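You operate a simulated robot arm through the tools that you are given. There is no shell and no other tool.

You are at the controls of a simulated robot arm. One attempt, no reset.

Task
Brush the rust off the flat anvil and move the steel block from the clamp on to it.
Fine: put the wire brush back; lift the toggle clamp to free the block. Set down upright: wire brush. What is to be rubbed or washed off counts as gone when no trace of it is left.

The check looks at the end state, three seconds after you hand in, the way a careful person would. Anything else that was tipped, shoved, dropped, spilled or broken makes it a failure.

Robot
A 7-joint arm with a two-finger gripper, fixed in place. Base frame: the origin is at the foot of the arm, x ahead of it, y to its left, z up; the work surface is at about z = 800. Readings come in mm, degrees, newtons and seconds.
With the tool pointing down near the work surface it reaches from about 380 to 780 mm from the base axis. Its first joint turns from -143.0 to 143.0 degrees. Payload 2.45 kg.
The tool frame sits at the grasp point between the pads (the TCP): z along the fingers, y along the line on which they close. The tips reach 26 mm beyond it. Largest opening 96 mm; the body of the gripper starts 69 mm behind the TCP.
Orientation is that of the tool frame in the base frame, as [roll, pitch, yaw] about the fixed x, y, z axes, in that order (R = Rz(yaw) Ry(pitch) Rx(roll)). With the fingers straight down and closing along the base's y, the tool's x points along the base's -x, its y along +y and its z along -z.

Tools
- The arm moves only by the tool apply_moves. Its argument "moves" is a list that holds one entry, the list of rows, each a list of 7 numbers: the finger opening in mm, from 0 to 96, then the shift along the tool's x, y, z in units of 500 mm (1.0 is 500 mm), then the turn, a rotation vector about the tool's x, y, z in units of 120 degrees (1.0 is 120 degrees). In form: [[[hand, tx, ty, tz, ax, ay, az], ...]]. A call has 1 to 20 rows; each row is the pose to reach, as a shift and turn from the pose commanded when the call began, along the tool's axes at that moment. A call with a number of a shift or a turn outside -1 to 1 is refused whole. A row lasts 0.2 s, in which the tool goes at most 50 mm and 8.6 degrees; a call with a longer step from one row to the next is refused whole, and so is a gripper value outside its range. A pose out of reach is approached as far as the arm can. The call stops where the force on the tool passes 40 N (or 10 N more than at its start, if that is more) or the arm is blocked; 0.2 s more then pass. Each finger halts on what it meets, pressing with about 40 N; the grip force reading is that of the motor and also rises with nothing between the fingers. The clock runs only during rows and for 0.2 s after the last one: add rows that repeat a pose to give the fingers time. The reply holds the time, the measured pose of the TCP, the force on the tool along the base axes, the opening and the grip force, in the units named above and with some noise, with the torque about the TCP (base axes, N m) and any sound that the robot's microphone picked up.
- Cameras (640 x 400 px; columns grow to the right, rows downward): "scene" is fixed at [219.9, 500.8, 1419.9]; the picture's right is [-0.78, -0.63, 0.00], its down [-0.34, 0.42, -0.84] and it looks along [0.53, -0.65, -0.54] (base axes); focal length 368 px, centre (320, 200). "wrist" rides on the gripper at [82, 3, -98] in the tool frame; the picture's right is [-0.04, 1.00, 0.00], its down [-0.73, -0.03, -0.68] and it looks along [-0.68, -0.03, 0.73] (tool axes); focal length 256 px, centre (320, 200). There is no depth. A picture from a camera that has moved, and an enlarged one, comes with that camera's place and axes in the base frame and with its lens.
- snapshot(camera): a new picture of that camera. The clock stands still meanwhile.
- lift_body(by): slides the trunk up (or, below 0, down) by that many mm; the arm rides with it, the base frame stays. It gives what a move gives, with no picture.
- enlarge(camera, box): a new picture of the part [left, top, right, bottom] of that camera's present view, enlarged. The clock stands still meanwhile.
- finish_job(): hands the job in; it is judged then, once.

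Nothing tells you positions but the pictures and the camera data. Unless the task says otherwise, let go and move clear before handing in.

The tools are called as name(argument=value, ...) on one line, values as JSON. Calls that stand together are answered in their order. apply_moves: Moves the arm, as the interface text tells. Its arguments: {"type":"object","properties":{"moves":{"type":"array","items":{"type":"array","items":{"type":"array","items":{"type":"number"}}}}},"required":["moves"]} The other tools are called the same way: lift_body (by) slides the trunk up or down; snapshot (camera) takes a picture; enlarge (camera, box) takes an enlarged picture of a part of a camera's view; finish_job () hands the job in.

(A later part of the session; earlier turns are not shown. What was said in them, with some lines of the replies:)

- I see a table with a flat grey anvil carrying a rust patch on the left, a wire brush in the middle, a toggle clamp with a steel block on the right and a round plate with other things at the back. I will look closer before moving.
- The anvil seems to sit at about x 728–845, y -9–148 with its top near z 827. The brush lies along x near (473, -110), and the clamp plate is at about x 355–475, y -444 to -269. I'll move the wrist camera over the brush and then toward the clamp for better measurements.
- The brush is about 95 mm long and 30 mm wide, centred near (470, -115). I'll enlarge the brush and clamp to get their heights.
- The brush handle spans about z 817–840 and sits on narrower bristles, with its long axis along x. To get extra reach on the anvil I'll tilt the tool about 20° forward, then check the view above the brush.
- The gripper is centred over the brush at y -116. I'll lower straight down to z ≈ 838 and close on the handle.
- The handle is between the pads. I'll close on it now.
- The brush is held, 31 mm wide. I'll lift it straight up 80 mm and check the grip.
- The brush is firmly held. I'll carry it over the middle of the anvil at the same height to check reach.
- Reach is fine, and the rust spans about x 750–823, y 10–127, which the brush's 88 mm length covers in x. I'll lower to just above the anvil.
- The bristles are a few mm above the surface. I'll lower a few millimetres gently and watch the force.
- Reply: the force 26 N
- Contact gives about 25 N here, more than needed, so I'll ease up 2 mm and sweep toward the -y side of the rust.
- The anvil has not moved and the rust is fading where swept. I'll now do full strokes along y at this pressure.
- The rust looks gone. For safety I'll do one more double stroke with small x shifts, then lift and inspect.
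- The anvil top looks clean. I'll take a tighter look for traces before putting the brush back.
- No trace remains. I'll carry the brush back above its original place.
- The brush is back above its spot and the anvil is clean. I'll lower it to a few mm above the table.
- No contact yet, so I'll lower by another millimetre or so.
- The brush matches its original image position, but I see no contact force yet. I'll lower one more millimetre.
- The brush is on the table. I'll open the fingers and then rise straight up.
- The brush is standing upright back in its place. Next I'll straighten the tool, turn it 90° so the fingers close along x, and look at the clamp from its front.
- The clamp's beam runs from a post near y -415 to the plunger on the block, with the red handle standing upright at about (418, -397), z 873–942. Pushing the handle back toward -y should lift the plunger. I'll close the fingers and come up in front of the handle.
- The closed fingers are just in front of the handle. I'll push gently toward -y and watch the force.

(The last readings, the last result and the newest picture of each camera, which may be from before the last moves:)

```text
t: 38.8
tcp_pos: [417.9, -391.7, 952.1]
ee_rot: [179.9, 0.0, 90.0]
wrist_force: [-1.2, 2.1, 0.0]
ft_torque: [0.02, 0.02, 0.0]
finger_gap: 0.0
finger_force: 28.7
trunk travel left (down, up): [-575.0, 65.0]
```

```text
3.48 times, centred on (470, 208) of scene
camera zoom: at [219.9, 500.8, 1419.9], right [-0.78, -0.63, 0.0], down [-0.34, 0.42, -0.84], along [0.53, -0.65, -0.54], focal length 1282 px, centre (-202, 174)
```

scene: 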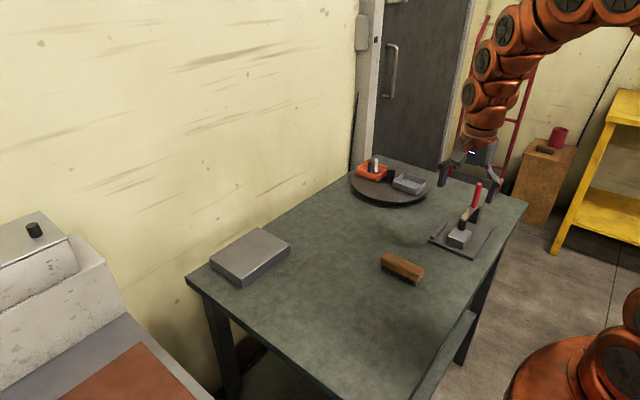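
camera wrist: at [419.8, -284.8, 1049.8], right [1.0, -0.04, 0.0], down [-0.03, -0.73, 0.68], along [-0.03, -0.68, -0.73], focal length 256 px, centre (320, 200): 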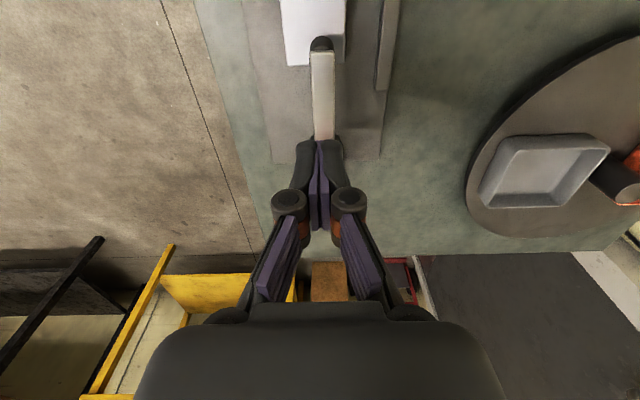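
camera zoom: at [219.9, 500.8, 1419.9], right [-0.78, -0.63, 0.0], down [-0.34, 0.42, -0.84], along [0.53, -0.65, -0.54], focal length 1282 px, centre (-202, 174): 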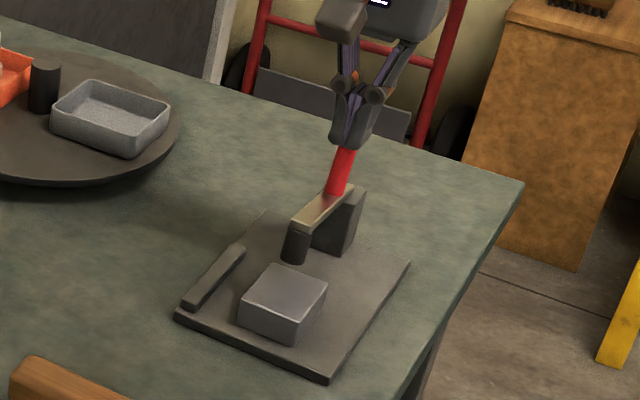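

The handle yields with only about 2 N and the plunger has come off the block. I'll keep following the arc back.

apply_moves(moves=[[[0, -0.01, 0, 0, 0, 0, 0], [0, -0.02, 0, 0, 0, 0, 0], [0, -0.031, 0, 0.001, 0, 0, 0], [0, -0.042, 0, 0.0024, 0, 0, 0], [0, -0.053, 0, 0.006, 0, 0, 0], [0, -0.064, 0, 0.0104, 0, 0, 0], [0, -0.074, 0, 0.0144, 0, 0, 0], [0, -0.084, 0, 0.0184, 0, 0, 0], [0, -0.093, 0, 0.0244, 0, 0, 0], [0, -0.102, 0, 0.0304, 0, 0, 0], [0, -0.102, 0, 0.0304, 0, 0, 0]]])

enlarge(camera="scene", box=[420, 150, 520, 265])

snapshot(camera="wrist")

```text
t: 41.2
tcp_pos: [418.9, -440.3, 937.7]
ee_rot: [179.8, 0.0, 90.0]
wrist_force: [-0.8, 10.3, 15.4]
ft_torque: [0.09, -0.04, -0.16]
finger_gap: 0.1
finger_force: 28.3
trunk travel left (down, up): [-575.0, 65.0]
```

```text
3.48 times, centred on (470, 208) of scene
camera zoom: at [219.9, 500.8, 1419.9], right [-0.78, -0.63, 0.0], down [-0.34, 0.42, -0.84], along [0.53, -0.65, -0.54], focal length 1282 px, centre (-202, 174)
```

zoom: 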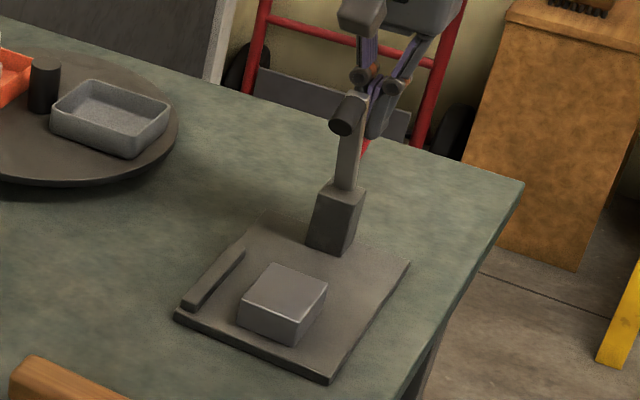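

```text
taken
camera wrist: at [420.2, -358.7, 1035.7], right [1.0, -0.04, 0.0], down [-0.03, -0.73, 0.68], along [-0.03, -0.68, -0.73], focal length 256 px, centre (320, 200)
```

wrist: 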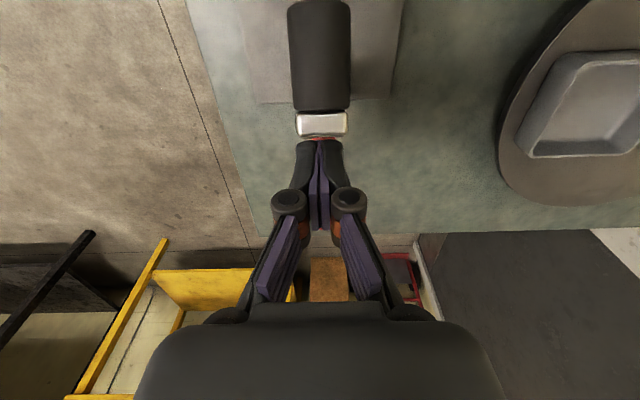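

The beam now stands near vertical and I feel resistance, so it is probably at its stop. I'll lift the fingers slightly to see whether it stays open.

apply_moves(moves=[[[0, 0, 0, -0.006, 0, 0, 0], [0, 0, 0, -0.012, 0, 0, 0], [0, 0, 0, -0.018, 0, 0, 0], [0, 0, 0, -0.018, 0, 0, 0]]])

enlarge(camera="scene", box=[420, 150, 520, 265])

```text
t: 42.2
tcp_pos: [417.4, -442.0, 946.0]
ee_rot: [179.9, 0.0, 90.0]
wrist_force: [-0.5, 0.0, 0.2]
ft_torque: [0.02, -0.02, 0.0]
finger_gap: 0.1
finger_force: 28.3
trunk travel left (down, up): [-575.0, 65.0]
```

```text
3.48 times, centred on (470, 208) of scene
camera zoom: at [219.9, 500.8, 1419.9], right [-0.78, -0.63, 0.0], down [-0.34, 0.42, -0.84], along [0.53, -0.65, -0.54], focal length 1282 px, centre (-202, 174)
```

zoom: 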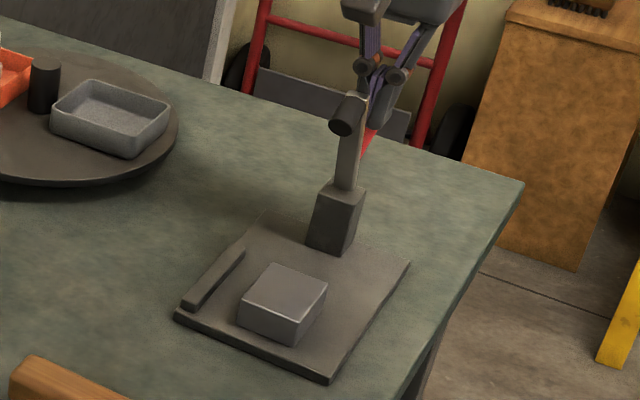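

The lever stays open by itself with no contact force. I'll rise clear, move over the block, and set the fingers to a 64 mm opening with the same 20° lean, so the hand keeps away from the raised lever.

apply_moves(moves=[[[0, 0, 0, -0.067, 0, 0, 0], [0, 0, 0, -0.133, 0, 0, 0], [0, 0, 0, -0.2, 0, 0, 0], [20, 0.07, -0.002, -0.2, 0, 0, 0], [40, 0.14, -0.004, -0.2, 0, 0, 0], [64, 0.21, -0.006, -0.2, 0, 0, 0], [64, 0.28, -0.008, -0.2, 0, 0, 0], [64, 0.28, -0.008, -0.2, 0, 0, 0]]])

apply_moves(moves=[[[64, -0.005, 0, 0.04, 0, -0.0556, 0], [64, -0.01, 0, 0.08, 0, -0.1111, 0], [64, -0.02, 0, 0.13, 0, -0.1667, 0], [64, -0.03, 0, 0.18, 0, -0.1667, 0], [64, -0.03, 0, 0.232, 0, -0.1667, 0], [64, -0.03, 0, 0.232, 0, -0.1667, 0]]])

snapshot(camera="wrist")

snapshot(camera="scene")

```text
t: 44.0
tcp_pos: [413.0, -301.1, 1046.5]
ee_rot: [179.9, 0.0, 90.0]
wrist_force: [-0.4, 0.3, 0.4]
ft_torque: [-0.02, 0.0, 0.0]
finger_gap: 64.3
finger_force: 0.0
trunk travel left (down, up): [-575.0, 65.0]
```

```text
t: 45.4
tcp_pos: [411.8, -315.9, 927.8]
ee_rot: [179.9, 20.1, 89.9]
wrist_force: [-0.9, -1.1, 0.0]
ft_torque: [0.02, -0.02, 0.02]
finger_gap: 64.0
finger_force: 0.1
trunk travel left (down, up): [-575.0, 65.0]
```

```text
taken
camera wrist: at [414.9, -206.1, 993.3], right [1.0, -0.04, 0.01], down [-0.03, -0.46, 0.89], along [-0.03, -0.89, -0.46], focal length 256 px, centre (320, 200)
```

wrist: 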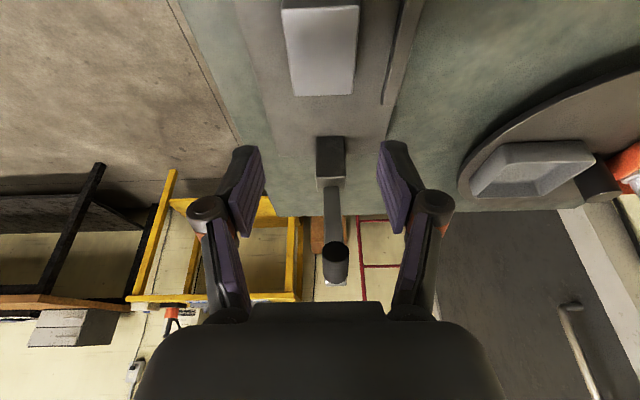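

```text
taken
```

scene: 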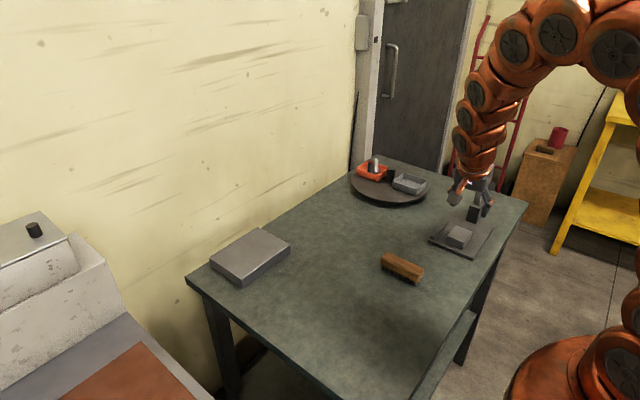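

The block top is centred at about (414.5, -316.5), and the lever is well clear behind. I'll descend to just above grasp height first.

apply_moves(moves=[[[64, 0.0157, 0.0003, 0.0358, 0, 0, 0], [64, 0.0314, 0.0005, 0.0716, 0, 0, 0], [64, 0.0471, 0.0008, 0.1074, 0, 0, 0], [64, 0.0628, 0.001, 0.1432, 0, 0, 0], [64, 0.0628, 0.001, 0.1432, 0, 0, 0]]])

snapshot(camera="wrist")

enlarge(camera="scene", box=[420, 160, 510, 265])

```text
t: 46.6
tcp_pos: [413.2, -311.4, 852.5]
ee_rot: [179.8, 20.0, 90.1]
wrist_force: [0.5, 0.1, 0.4]
ft_torque: [0.02, -0.04, 0.0]
finger_gap: 64.3
finger_force: 0.1
trunk travel left (down, up): [-575.0, 65.0]
```

```text
taken
camera wrist: at [416.2, -201.0, 915.5], right [1.0, -0.04, 0.01], down [-0.03, -0.46, 0.89], along [-0.03, -0.89, -0.46], focal length 256 px, centre (320, 200)
```

wrist: 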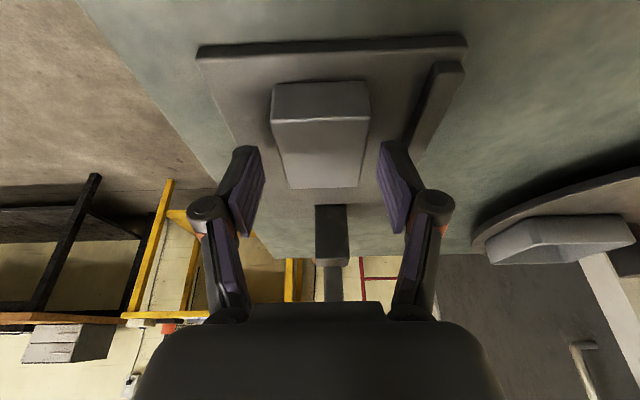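

```text
3.81 times, centred on (465, 212) of scene
camera zoom: at [219.9, 500.8, 1419.9], right [-0.78, -0.63, 0.0], down [-0.34, 0.42, -0.84], along [0.53, -0.65, -0.54], focal length 1404 px, centre (-232, 152)
```

zoom: 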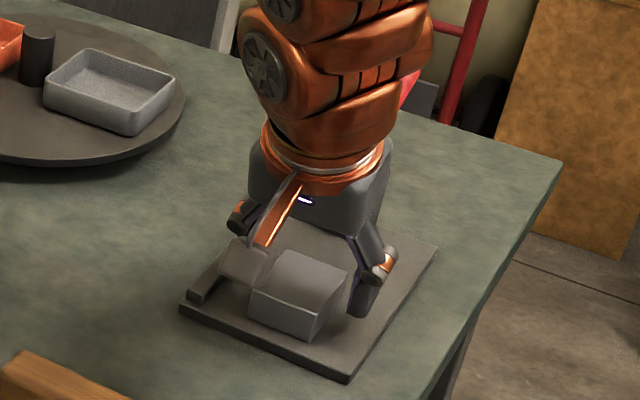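

The block sits centred between the open fingers. I'll go down the last 15 mm.

apply_moves(moves=[[[64, 0.0034, 0, 0.0094, 0, 0, 0], [64, 0.0068, 0, 0.0188, 0, 0, 0], [64, 0.0103, 0, 0.0282, 0, 0, 0], [64, 0.0103, 0, 0.0282, 0, 0, 0]]])

enlarge(camera="scene", box=[420, 180, 500, 265])

snapshot(camera="wrist")

```text
t: 47.6
tcp_pos: [413.7, -313.1, 836.0]
ee_rot: [179.9, 20.0, 89.9]
wrist_force: [-0.6, 0.3, 0.1]
ft_torque: [0.03, 0.01, -0.03]
finger_gap: 64.1
finger_force: 0.1
trunk travel left (down, up): [-575.0, 65.0]
```

```text
4.71 times, centred on (460, 222) of scene
camera zoom: at [219.9, 500.8, 1419.9], right [-0.78, -0.63, 0.0], down [-0.34, 0.42, -0.84], along [0.53, -0.65, -0.54], focal length 1734 px, centre (-339, 94)
```

zoom: 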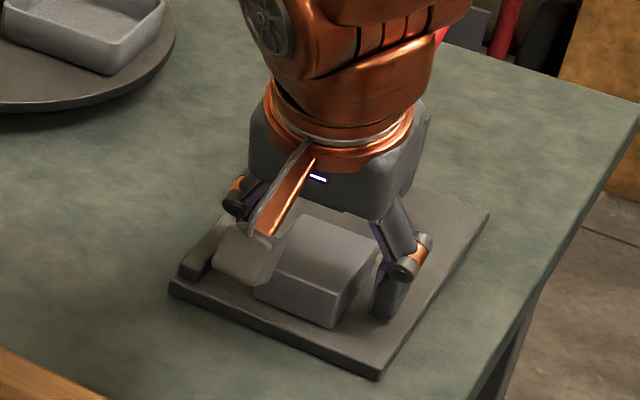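

```text
taken
camera wrist: at [416.7, -200.8, 900.9], right [1.0, -0.04, 0.01], down [-0.03, -0.46, 0.89], along [-0.03, -0.89, -0.46], focal length 256 px, centre (320, 200)
```

wrist: 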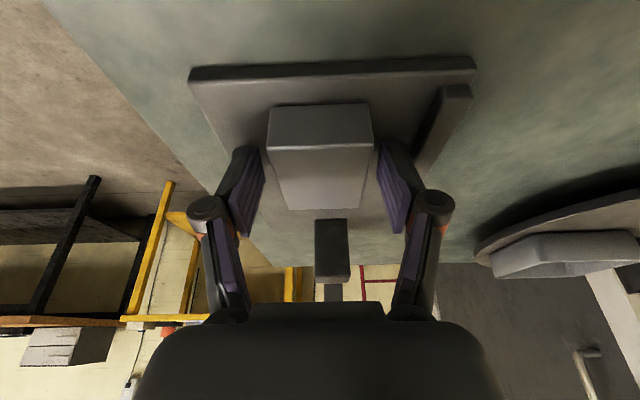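

The pads straddle the block without contact. I'll close the fingers on it.

apply_moves(moves=[[[56, 0, 0, 0, 0, 0, 0], [48, 0, 0, 0, 0, 0, 0], [40, 0, 0, 0, 0, 0, 0], [32, 0, 0, 0, 0, 0, 0], [32, 0, 0, 0, 0, 0, 0], [32, 0, 0, 0, 0, 0, 0]]])

apply_moves(moves=[[[32, -0.0034, 0, -0.0094, 0, 0, 0], [32, -0.0068, 0, -0.0188, 0, 0, 0], [32, -0.0137, 0, -0.0376, 0, 0, 0], [32, -0.0137, 0, -0.0376, 0, 0, 0]]])

snapshot(camera="wrist")

enlarge(camera="scene", box=[420, 180, 500, 265])

```text
t: 49.0
tcp_pos: [414.0, -310.8, 837.8]
ee_rot: [179.9, 20.1, 90.0]
wrist_force: [-2.6, -1.5, 19.5]
ft_torque: [0.01, 0.37, 0.0]
finger_gap: 44.5
finger_force: 39.9
trunk travel left (down, up): [-575.0, 65.0]
```

```text
t: 50.0
tcp_pos: [414.5, -311.1, 856.0]
ee_rot: [179.9, 19.9, 90.0]
wrist_force: [-0.4, -0.7, -5.2]
ft_torque: [0.03, 0.01, 0.0]
finger_gap: 44.6
finger_force: 39.9
trunk travel left (down, up): [-575.0, 65.0]
```

```text
taken
camera wrist: at [416.9, -200.9, 921.2], right [1.0, -0.04, 0.01], down [-0.03, -0.46, 0.89], along [-0.03, -0.89, -0.46], focal length 256 px, centre (320, 200)
```

wrist: 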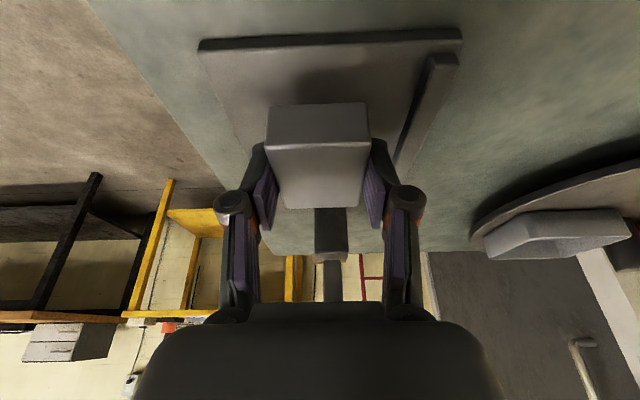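

```text
4.71 times, centred on (460, 222) of scene
camera zoom: at [219.9, 500.8, 1419.9], right [-0.78, -0.63, 0.0], down [-0.34, 0.42, -0.84], along [0.53, -0.65, -0.54], focal length 1734 px, centre (-339, 94)
```

zoom: 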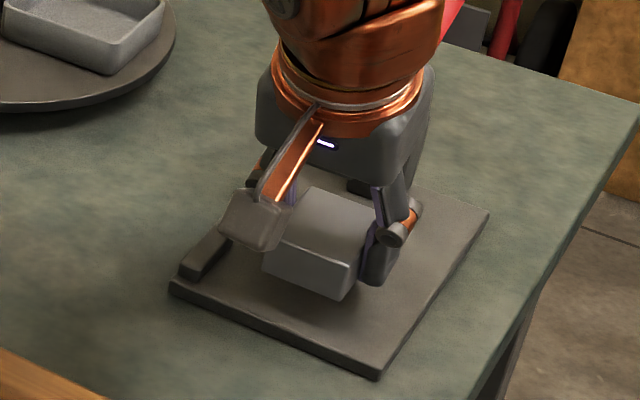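

The block is held at 44.5 mm with about 5 N weight showing. I'll lift it and move away from the lever, then turn back 90° on the way toward the anvil.

apply_moves(moves=[[[32, -0.017, 0, -0.047, 0, 0, 0], [32, -0.0342, 0, -0.094, 0, 0, 0], [32, 0.0, 0, -0.145, 0, 0, 0], [32, 0.04, 0, -0.197, 0, 0, 0], [32, 0.08, 0, -0.2483, 0, 0, 0], [32, 0.08, 0, -0.2483, 0, 0, 0]]])

snapshot(camera="scene")

```text
t: 51.4
tcp_pos: [415.2, -229.9, 959.7]
ee_rot: [179.8, 20.0, 90.0]
wrist_force: [-0.4, -0.5, -5.1]
ft_torque: [-0.01, 0.02, 0.0]
finger_gap: 44.5
finger_force: 40.5
trunk travel left (down, up): [-575.0, 65.0]
```

```text
taken
```

scene: 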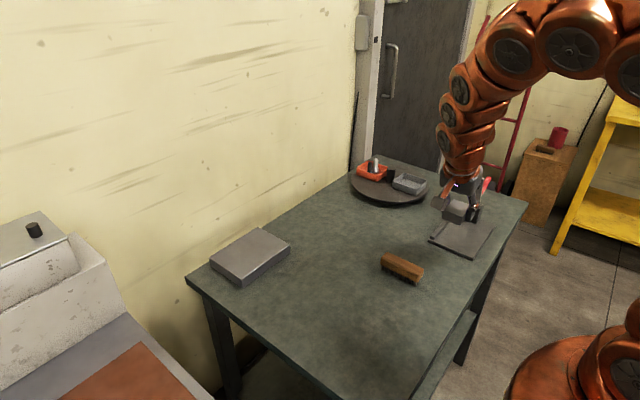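

The block is up and clear. Now I'll turn and carry it toward the anvil.

apply_moves(moves=[[[32, 0.0268, 0.0309, -0.0098, -0.0214, 0, -0.0588], [32, 0.0536, 0.0618, -0.0195, -0.0428, 0, -0.1175], [32, 0.0804, 0.0928, -0.0293, -0.0641, 0, -0.1763], [32, 0.1071, 0.1237, -0.039, -0.0855, 0, -0.235], [32, 0.1339, 0.1546, -0.0488, -0.1069, 0, -0.2938], [32, 0.1607, 0.1855, -0.0585, -0.1283, 0, -0.3525], [32, 0.1875, 0.2164, -0.0683, -0.1496, 0, -0.4113], [32, 0.2143, 0.2473, -0.078, -0.171, 0, -0.47], [32, 0.2411, 0.2783, -0.0878, -0.1924, 0, -0.5288], [32, 0.2678, 0.3092, -0.0975, -0.2138, 0, -0.5875], [32, 0.2946, 0.3401, -0.1073, -0.2351, 0, -0.6463], [32, 0.3214, 0.371, -0.117, -0.2565, 0, -0.705], [32, 0.3214, 0.371, -0.117, -0.2565, 0, -0.705]]])

snapshot(camera="scene")

snapshot(camera="wrist")

```text
t: 54.2
tcp_pos: [599.9, -61.4, 958.6]
ee_rot: [-179.9, 20.0, -179.9]
wrist_force: [-0.2, -0.9, -5.0]
ft_torque: [-0.01, 0.02, 0.0]
finger_gap: 44.9
finger_force: 40.2
trunk travel left (down, up): [-575.0, 65.0]
```

```text
taken
```

scene: 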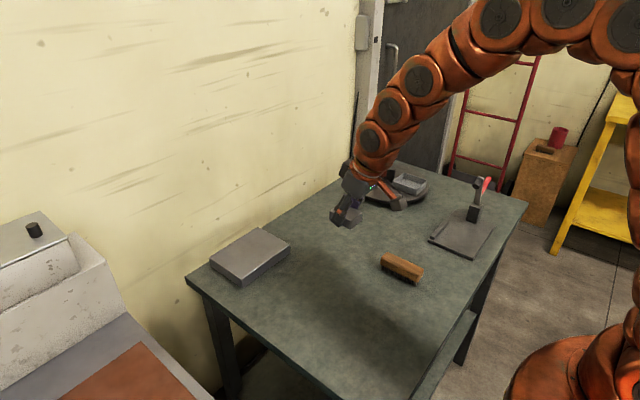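

```text
taken
camera wrist: at [489.1, -58.1, 1024.1], right [0.04, 1.0, 0.01], down [0.46, -0.03, 0.89], along [0.89, -0.03, -0.46], focal length 256 px, centre (320, 200)
```

wrist: 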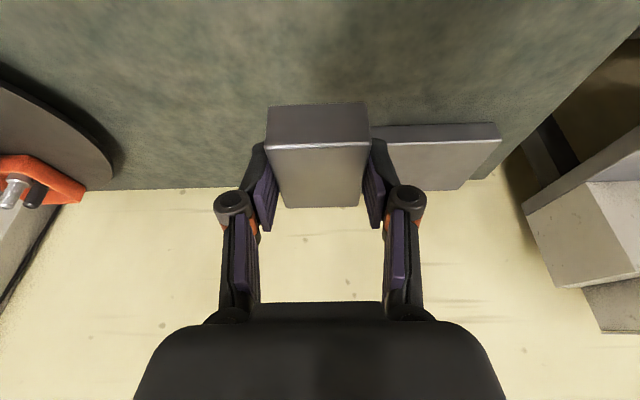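

The block is secure and the lever is still open. I'll move to 50 mm above the anvil's centre.

apply_moves(moves=[[[32, -0.0437, 0.0371, 0.0311, 0, 0, 0], [32, -0.0874, 0.0743, 0.0622, 0, 0, 0], [32, -0.1311, 0.1114, 0.0933, 0, 0, 0], [32, -0.1749, 0.1486, 0.1245, 0, 0, 0], [32, -0.2186, 0.1857, 0.1556, 0, 0, 0], [32, -0.2623, 0.2229, 0.1867, 0, 0, 0], [32, -0.306, 0.26, 0.2178, 0, 0, 0], [32, -0.306, 0.26, 0.2178, 0, 0, 0]]])

enlarge(camera="scene", box=[180, 170, 340, 290])

snapshot(camera="wrist")

```text
t: 56.0
tcp_pos: [781.8, 69.9, 909.3]
ee_rot: [-179.9, 20.1, -180.0]
wrist_force: [-0.7, -0.2, -5.1]
ft_torque: [0.0, 0.05, -0.01]
finger_gap: 44.6
finger_force: 39.8
trunk travel left (down, up): [-575.0, 65.0]
```

```text
3.33 times, centred on (260, 230) of scene
camera zoom: at [219.9, 500.8, 1419.9], right [-0.78, -0.63, 0.0], down [-0.34, 0.42, -0.84], along [0.53, -0.65, -0.54], focal length 1228 px, centre (520, 100)
```

zoom: 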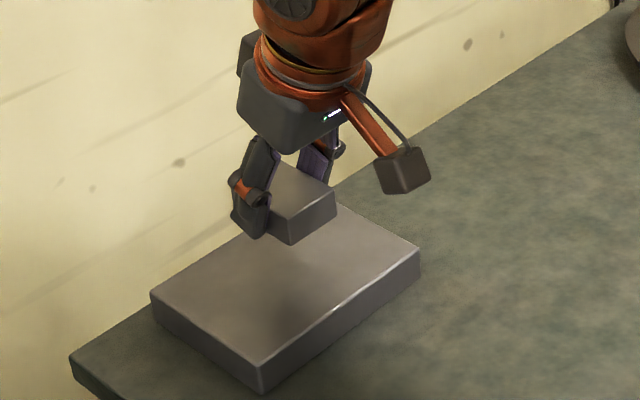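

```text
taken
camera wrist: at [670.1, 73.5, 974.2], right [0.04, 1.0, 0.01], down [0.46, -0.03, 0.89], along [0.89, -0.03, -0.46], focal length 256 px, centre (320, 200)
```

wrist: 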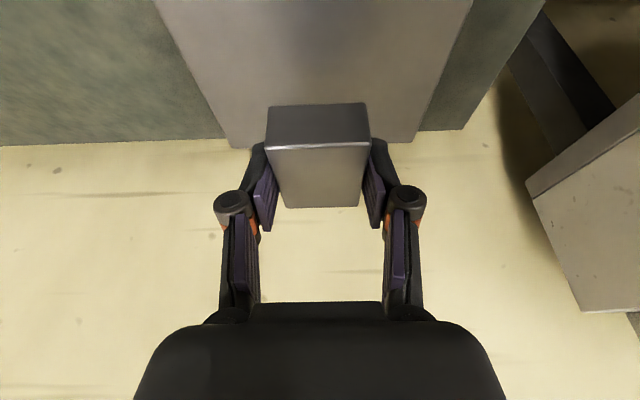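

The block is centred over the anvil. I'll lower to about 5 mm above it.

apply_moves(moves=[[[32, 0.01, 0, 0.0276, 0, 0, 0], [32, 0.0201, 0, 0.0551, 0, 0, 0], [32, 0.0301, 0, 0.0827, 0, 0, 0], [32, 0.0301, 0, 0.0827, 0, 0, 0]]])

apply_moves(moves=[[[32, 0.0007, 0, 0.0019, 0, 0, 0], [32, 0.0014, 0, 0.0038, 0, 0, 0], [32, 0.0014, 0, 0.0038, 0, 0, 0]]])

enlarge(camera="scene", box=[200, 190, 310, 290])

```text
t: 57.0
tcp_pos: [780.6, 69.6, 866.2]
ee_rot: [-180.0, 20.2, -179.9]
wrist_force: [-0.7, -0.1, -5.2]
ft_torque: [-0.01, 0.0, 0.01]
finger_gap: 44.5
finger_force: 40.2
trunk travel left (down, up): [-575.0, 65.0]
```

```text
t: 57.8
tcp_pos: [780.5, 69.3, 863.7]
ee_rot: [180.0, 20.0, -180.0]
wrist_force: [-1.1, 0.0, -4.4]
ft_torque: [0.01, 0.02, -0.01]
finger_gap: 44.6
finger_force: 39.8
trunk travel left (down, up): [-575.0, 65.0]
```

```text
4.00 times, centred on (255, 240) of scene
camera zoom: at [219.9, 500.8, 1419.9], right [-0.78, -0.63, 0.0], down [-0.34, 0.42, -0.84], along [0.53, -0.65, -0.54], focal length 1474 px, centre (580, 40)
```

zoom: 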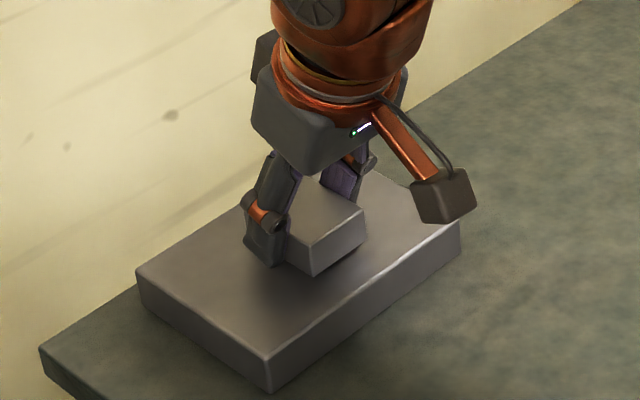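

Still about 5 N of weight with no contact at z 864. I'll lower in 1 mm steps until the force changes.

apply_moves(moves=[[[32, 0.0007, 0, 0.0019, 0, 0, 0], [32, 0.0014, 0, 0.0038, 0, 0, 0], [32, 0.0014, 0, 0.0038, 0, 0, 0]]])

```text
t: 58.6
tcp_pos: [781.2, 69.9, 862.8]
ee_rot: [-180.0, 20.0, -180.0]
wrist_force: [0.8, -0.4, -5.4]
ft_torque: [0.02, 0.03, -0.03]
finger_gap: 44.5
finger_force: 40.1
trunk travel left (down, up): [-575.0, 65.0]
```

apply_moves(moves=[[[32, 0.0004, 0, 0.001, 0, 0, 0], [32, 0.0007, 0, 0.0019, 0, 0, 0], [32, 0.0007, 0, 0.0019, 0, 0, 0]]])

```text
t: 59.4
tcp_pos: [781.3, 70.7, 861.5]
ee_rot: [180.0, 19.9, 180.0]
wrist_force: [1.2, -0.4, -4.8]
ft_torque: [0.03, 0.01, -0.02]
finger_gap: 44.7
finger_force: 39.9
trunk travel left (down, up): [-575.0, 65.0]
```

No contact yet at commanded 861; I'll go another millimetre.

apply_moves(moves=[[[32, 0.0004, 0, 0.001, 0, 0, 0], [32, 0.0007, 0, 0.0019, 0, 0, 0], [32, 0.0007, 0, 0.0019, 0, 0, 0]]])

enlarge(camera="scene", box=[225, 215, 295, 275])

```text
t: 60.2
tcp_pos: [780.6, 70.2, 860.4]
ee_rot: [180.0, 19.9, 180.0]
wrist_force: [-1.0, -0.8, -5.2]
ft_torque: [0.02, -0.01, -0.01]
finger_gap: 44.4
finger_force: 40.4
trunk travel left (down, up): [-575.0, 65.0]
```

```text
6.67 times, centred on (260, 245) of scene
camera zoom: at [219.9, 500.8, 1419.9], right [-0.78, -0.63, 0.0], down [-0.34, 0.42, -0.84], along [0.53, -0.65, -0.54], focal length 2456 px, centre (720, -100)
```

zoom: 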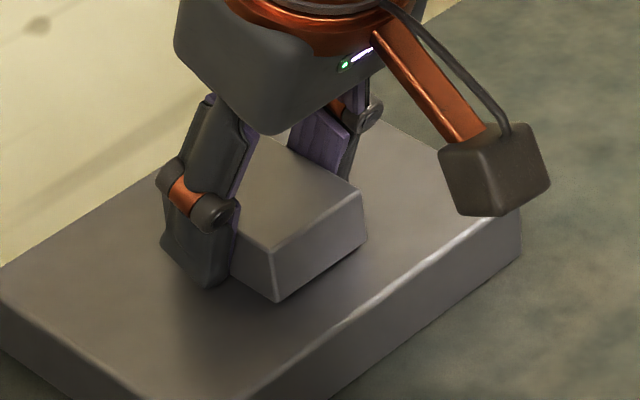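

Very near the surface now. I'll continue by single millimetres.

apply_moves(moves=[[[32, 0.0004, 0, 0.001, 0, 0, 0], [32, 0.0007, 0, 0.0019, 0, 0, 0], [32, 0.0007, 0, 0.0019, 0, 0, 0]]])

```text
t: 61.0
tcp_pos: [780.7, 70.4, 858.7]
ee_rot: [180.0, 20.0, -180.0]
wrist_force: [-0.4, 0.0, -4.5]
ft_torque: [-0.01, 0.0, 0.0]
finger_gap: 44.6
finger_force: 40.3
trunk travel left (down, up): [-575.0, 65.0]
```

apply_moves(moves=[[[32, 0.0004, 0, 0.001, 0, 0, 0], [32, 0.0007, 0, 0.0019, 0, 0, 0], [32, 0.0007, 0, 0.0019, 0, 0, 0]]])

```text
t: 61.8
tcp_pos: [781.6, 69.5, 858.2]
ee_rot: [-180.0, 20.0, 180.0]
wrist_force: [-0.1, -0.1, -4.8]
ft_torque: [0.02, -0.01, 0.0]
finger_gap: 44.6
finger_force: 40.0
trunk travel left (down, up): [-575.0, 65.0]
```

apply_moves(moves=[[[32, 0.0004, 0, 0.001, 0, 0, 0], [32, 0.0007, 0, 0.0019, 0, 0, 0], [32, 0.0007, 0, 0.0019, 0, 0, 0]]])

enlarge(camera="scene", box=[225, 215, 295, 275])

```text
t: 62.6
tcp_pos: [781.2, 69.9, 858.1]
ee_rot: [180.0, 20.1, -179.9]
wrist_force: [0.9, 0.0, -0.3]
ft_torque: [0.14, 0.12, -0.02]
finger_gap: 44.6
finger_force: 39.7
trunk travel left (down, up): [-575.0, 65.0]
```

```text
6.67 times, centred on (260, 245) of scene
camera zoom: at [219.9, 500.8, 1419.9], right [-0.78, -0.63, 0.0], down [-0.34, 0.42, -0.84], along [0.53, -0.65, -0.54], focal length 2456 px, centre (720, -100)
```

zoom: 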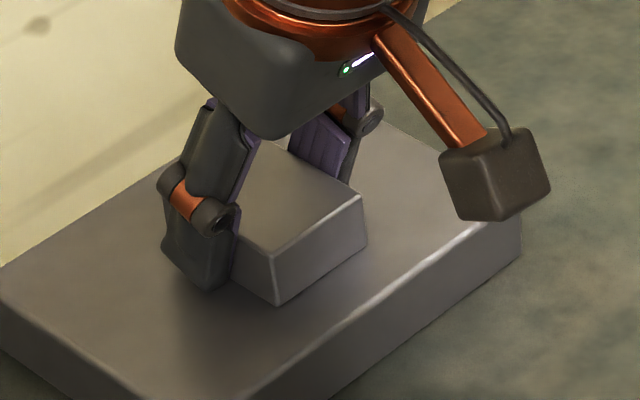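

The force has gone to near zero, so the block is touching the anvil. I'll settle it half a millimetre more and open the fingers slowly.

apply_moves(moves=[[[32, 0.0003, 0, 0.0009, 0, 0, 0], [32, 0.0003, 0, 0.0009, 0, 0, 0]]])

apply_moves(moves=[[[44, 0, 0, 0, 0, 0, 0], [48, 0, 0, 0, 0, 0, 0], [52, 0, 0, 0, 0, 0, 0], [56, 0, 0, 0, 0, 0, 0], [60, 0, 0, 0, 0, 0, 0], [66, 0, 0, 0, 0, 0, 0], [72, 0, 0, 0, 0, 0, 0], [72, 0, 0, 0, 0, 0, 0]]])

enlarge(camera="scene", box=[225, 215, 295, 275])

snapshot(camera="wrist")

```text
t: 63.2
tcp_pos: [781.0, 70.3, 859.2]
ee_rot: [179.9, 20.1, -180.0]
wrist_force: [0.6, 0.3, 8.4]
ft_torque: [0.29, 0.34, 0.01]
finger_gap: 44.6
finger_force: 40.3
trunk travel left (down, up): [-575.0, 65.0]
```

```text
t: 65.0
tcp_pos: [780.9, 68.6, 856.1]
ee_rot: [180.0, 20.1, 179.9]
wrist_force: [-0.6, 0.1, -0.7]
ft_torque: [0.02, 0.01, 0.0]
finger_gap: 71.9
finger_force: 0.0
trunk travel left (down, up): [-575.0, 65.0]
```

```text
6.67 times, centred on (260, 245) of scene
camera zoom: at [219.9, 500.8, 1419.9], right [-0.78, -0.63, 0.0], down [-0.34, 0.42, -0.84], along [0.53, -0.65, -0.54], focal length 2456 px, centre (720, -100)
```

zoom: 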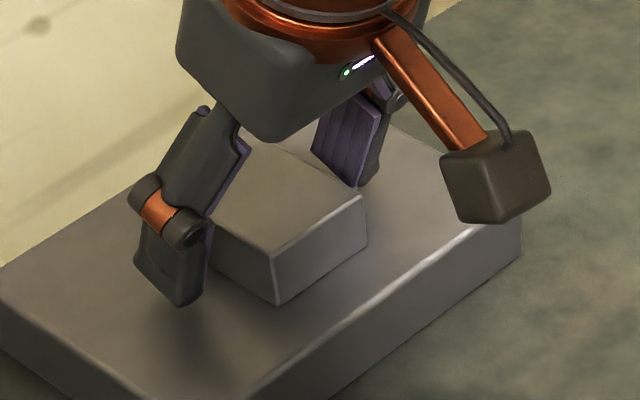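

```text
taken
camera wrist: at [669.9, 72.8, 920.7], right [0.04, 1.0, 0.01], down [0.46, -0.03, 0.89], along [0.89, -0.03, -0.46], focal length 256 px, centre (320, 200)
```

wrist: 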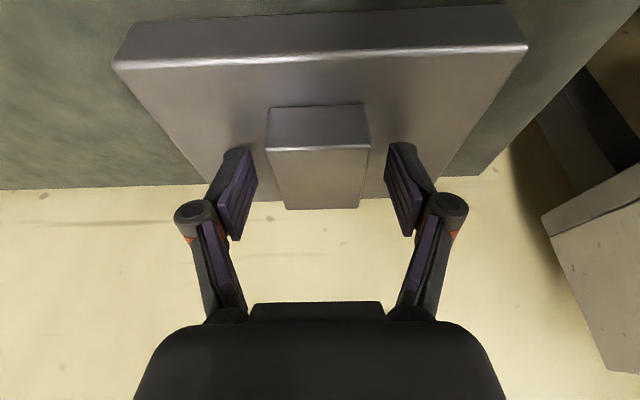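

The fingers are open and the block rests on the anvil. I'll rise straight up and back off, then check everything.

apply_moves(moves=[[[72, -0.0103, 0, -0.0282, 0, 0, 0], [72, -0.0308, 0, -0.0846, 0, 0, 0], [72, -0.0513, 0, -0.1409, 0, 0, 0], [72, -0.0718, 0, -0.1973, 0, 0, 0], [72, -0.1026, 0, -0.2819, 0, 0, 0], [72, -0.05, -0.02, -0.3, 0, 0, 0], [72, 0.03, -0.06, -0.33, 0, 0, 0], [72, 0.11, -0.1, -0.36, 0, 0, 0], [72, 0.19, -0.14, -0.39, 0, 0, 0], [72, 0.27, -0.14, -0.42, 0, 0, 0], [72, 0.27, -0.14, -0.42, 0, 0, 0]]])

snapshot(camera="scene")

enlarge(camera="scene", box=[180, 195, 340, 295])

snapshot(camera="wrist")

```text
t: 67.4
tcp_pos: [582.1, -0.6, 1008.1]
ee_rot: [-179.9, 20.1, -180.0]
wrist_force: [0.3, 0.0, -0.4]
ft_torque: [0.01, -0.05, 0.03]
finger_gap: 72.0
finger_force: 0.1
trunk travel left (down, up): [-575.0, 65.0]
```

```text
taken
```

scene: 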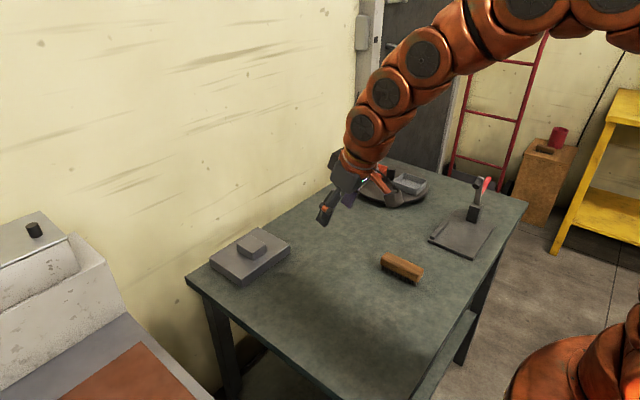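

```text
4.00 times, centred on (260, 245) of scene
camera zoom: at [219.9, 500.8, 1419.9], right [-0.78, -0.63, 0.0], down [-0.34, 0.42, -0.84], along [0.53, -0.65, -0.54], focal length 1474 px, centre (560, 20)
```

zoom: 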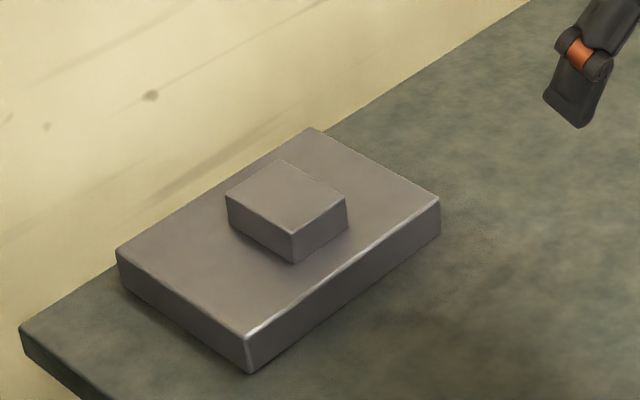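

```text
taken
camera wrist: at [471.3, 2.9, 1072.8], right [0.04, 1.0, 0.01], down [0.46, -0.03, 0.89], along [0.89, -0.03, -0.46], focal length 256 px, centre (320, 200)
```

wrist: 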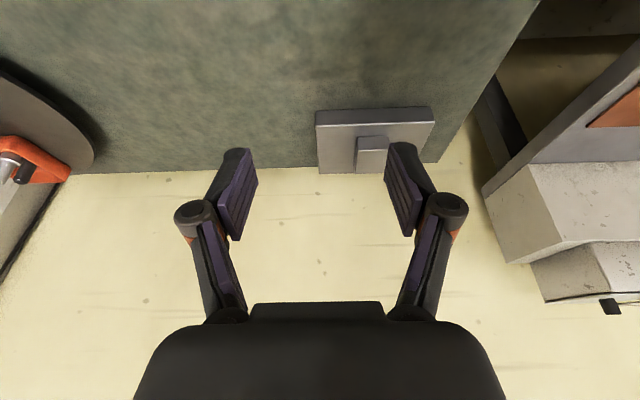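

The block sits flat on the middle of the clean anvil and nothing else looks disturbed. I'll do a last close check of the anvil, brush and clamp.

enlarge(camera="scene", box=[205, 222, 295, 287])

enlarge(camera="scene", box=[370, 160, 530, 290])

enlarge(camera="wrist", box=[300, 95, 460, 185])

```text
6.15 times, centred on (250, 254) of scene
camera zoom: at [219.9, 500.8, 1419.9], right [-0.78, -0.63, 0.0], down [-0.34, 0.42, -0.84], along [0.53, -0.65, -0.54], focal length 2268 px, centre (751, -135)
```

zoom: 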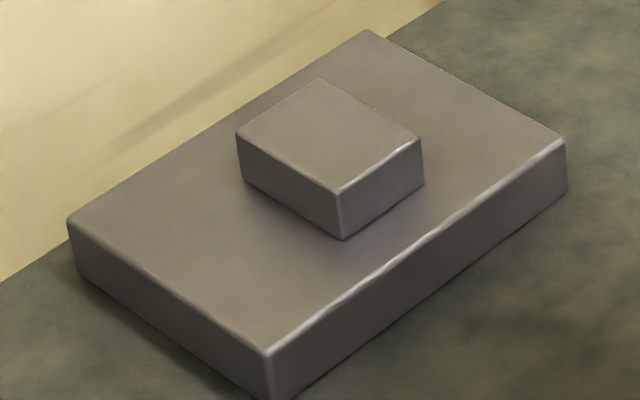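

```text
3.08 times, centred on (450, 225) of scene
camera zoom: at [219.9, 500.8, 1419.9], right [-0.78, -0.63, 0.0], down [-0.34, 0.42, -0.84], along [0.53, -0.65, -0.54], focal length 1134 px, centre (-80, 123)
```

zoom: 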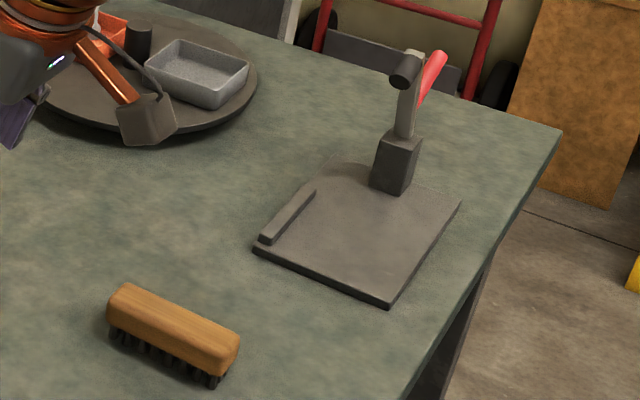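

```text
4.00 times, centred on (380, 140) of wrist
camera zoom: at [471.3, 2.9, 1072.8], right [0.04, 1.0, 0.01], down [0.46, -0.03, 0.89], along [0.89, -0.03, -0.46], focal length 1024 px, centre (80, 440)
```

zoom: 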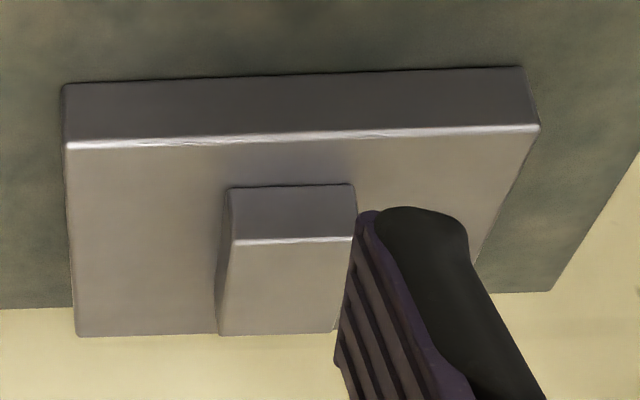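

The anvil shows no rust and the block lies flat on it. The brush stands upright where it was, the clamp is open and its plate hasn't moved, and the gripper is empty and clear. I'm handing the job in.

finish_job()

```text
The job is handed in.
```

The job is handed in. The anvil is brushed clean and the steel block lies flat on its middle.

- **Rust:** I swept the brush over the whole patch several times. Close-up pictures from both cameras showed no trace left before I set the block down.
- **Block:** I freed it by pushing the red handle back and placed it at the anvil's centre. The anvil did not move.
- **Brush:** It stands upright on its bristles at its original spot.
- **Clamp:** I left it open with the lever up. Its plate has not moved.
- **Arm:** The gripper is open, empty and clear of everything. Nothing else on the table looked disturbed.
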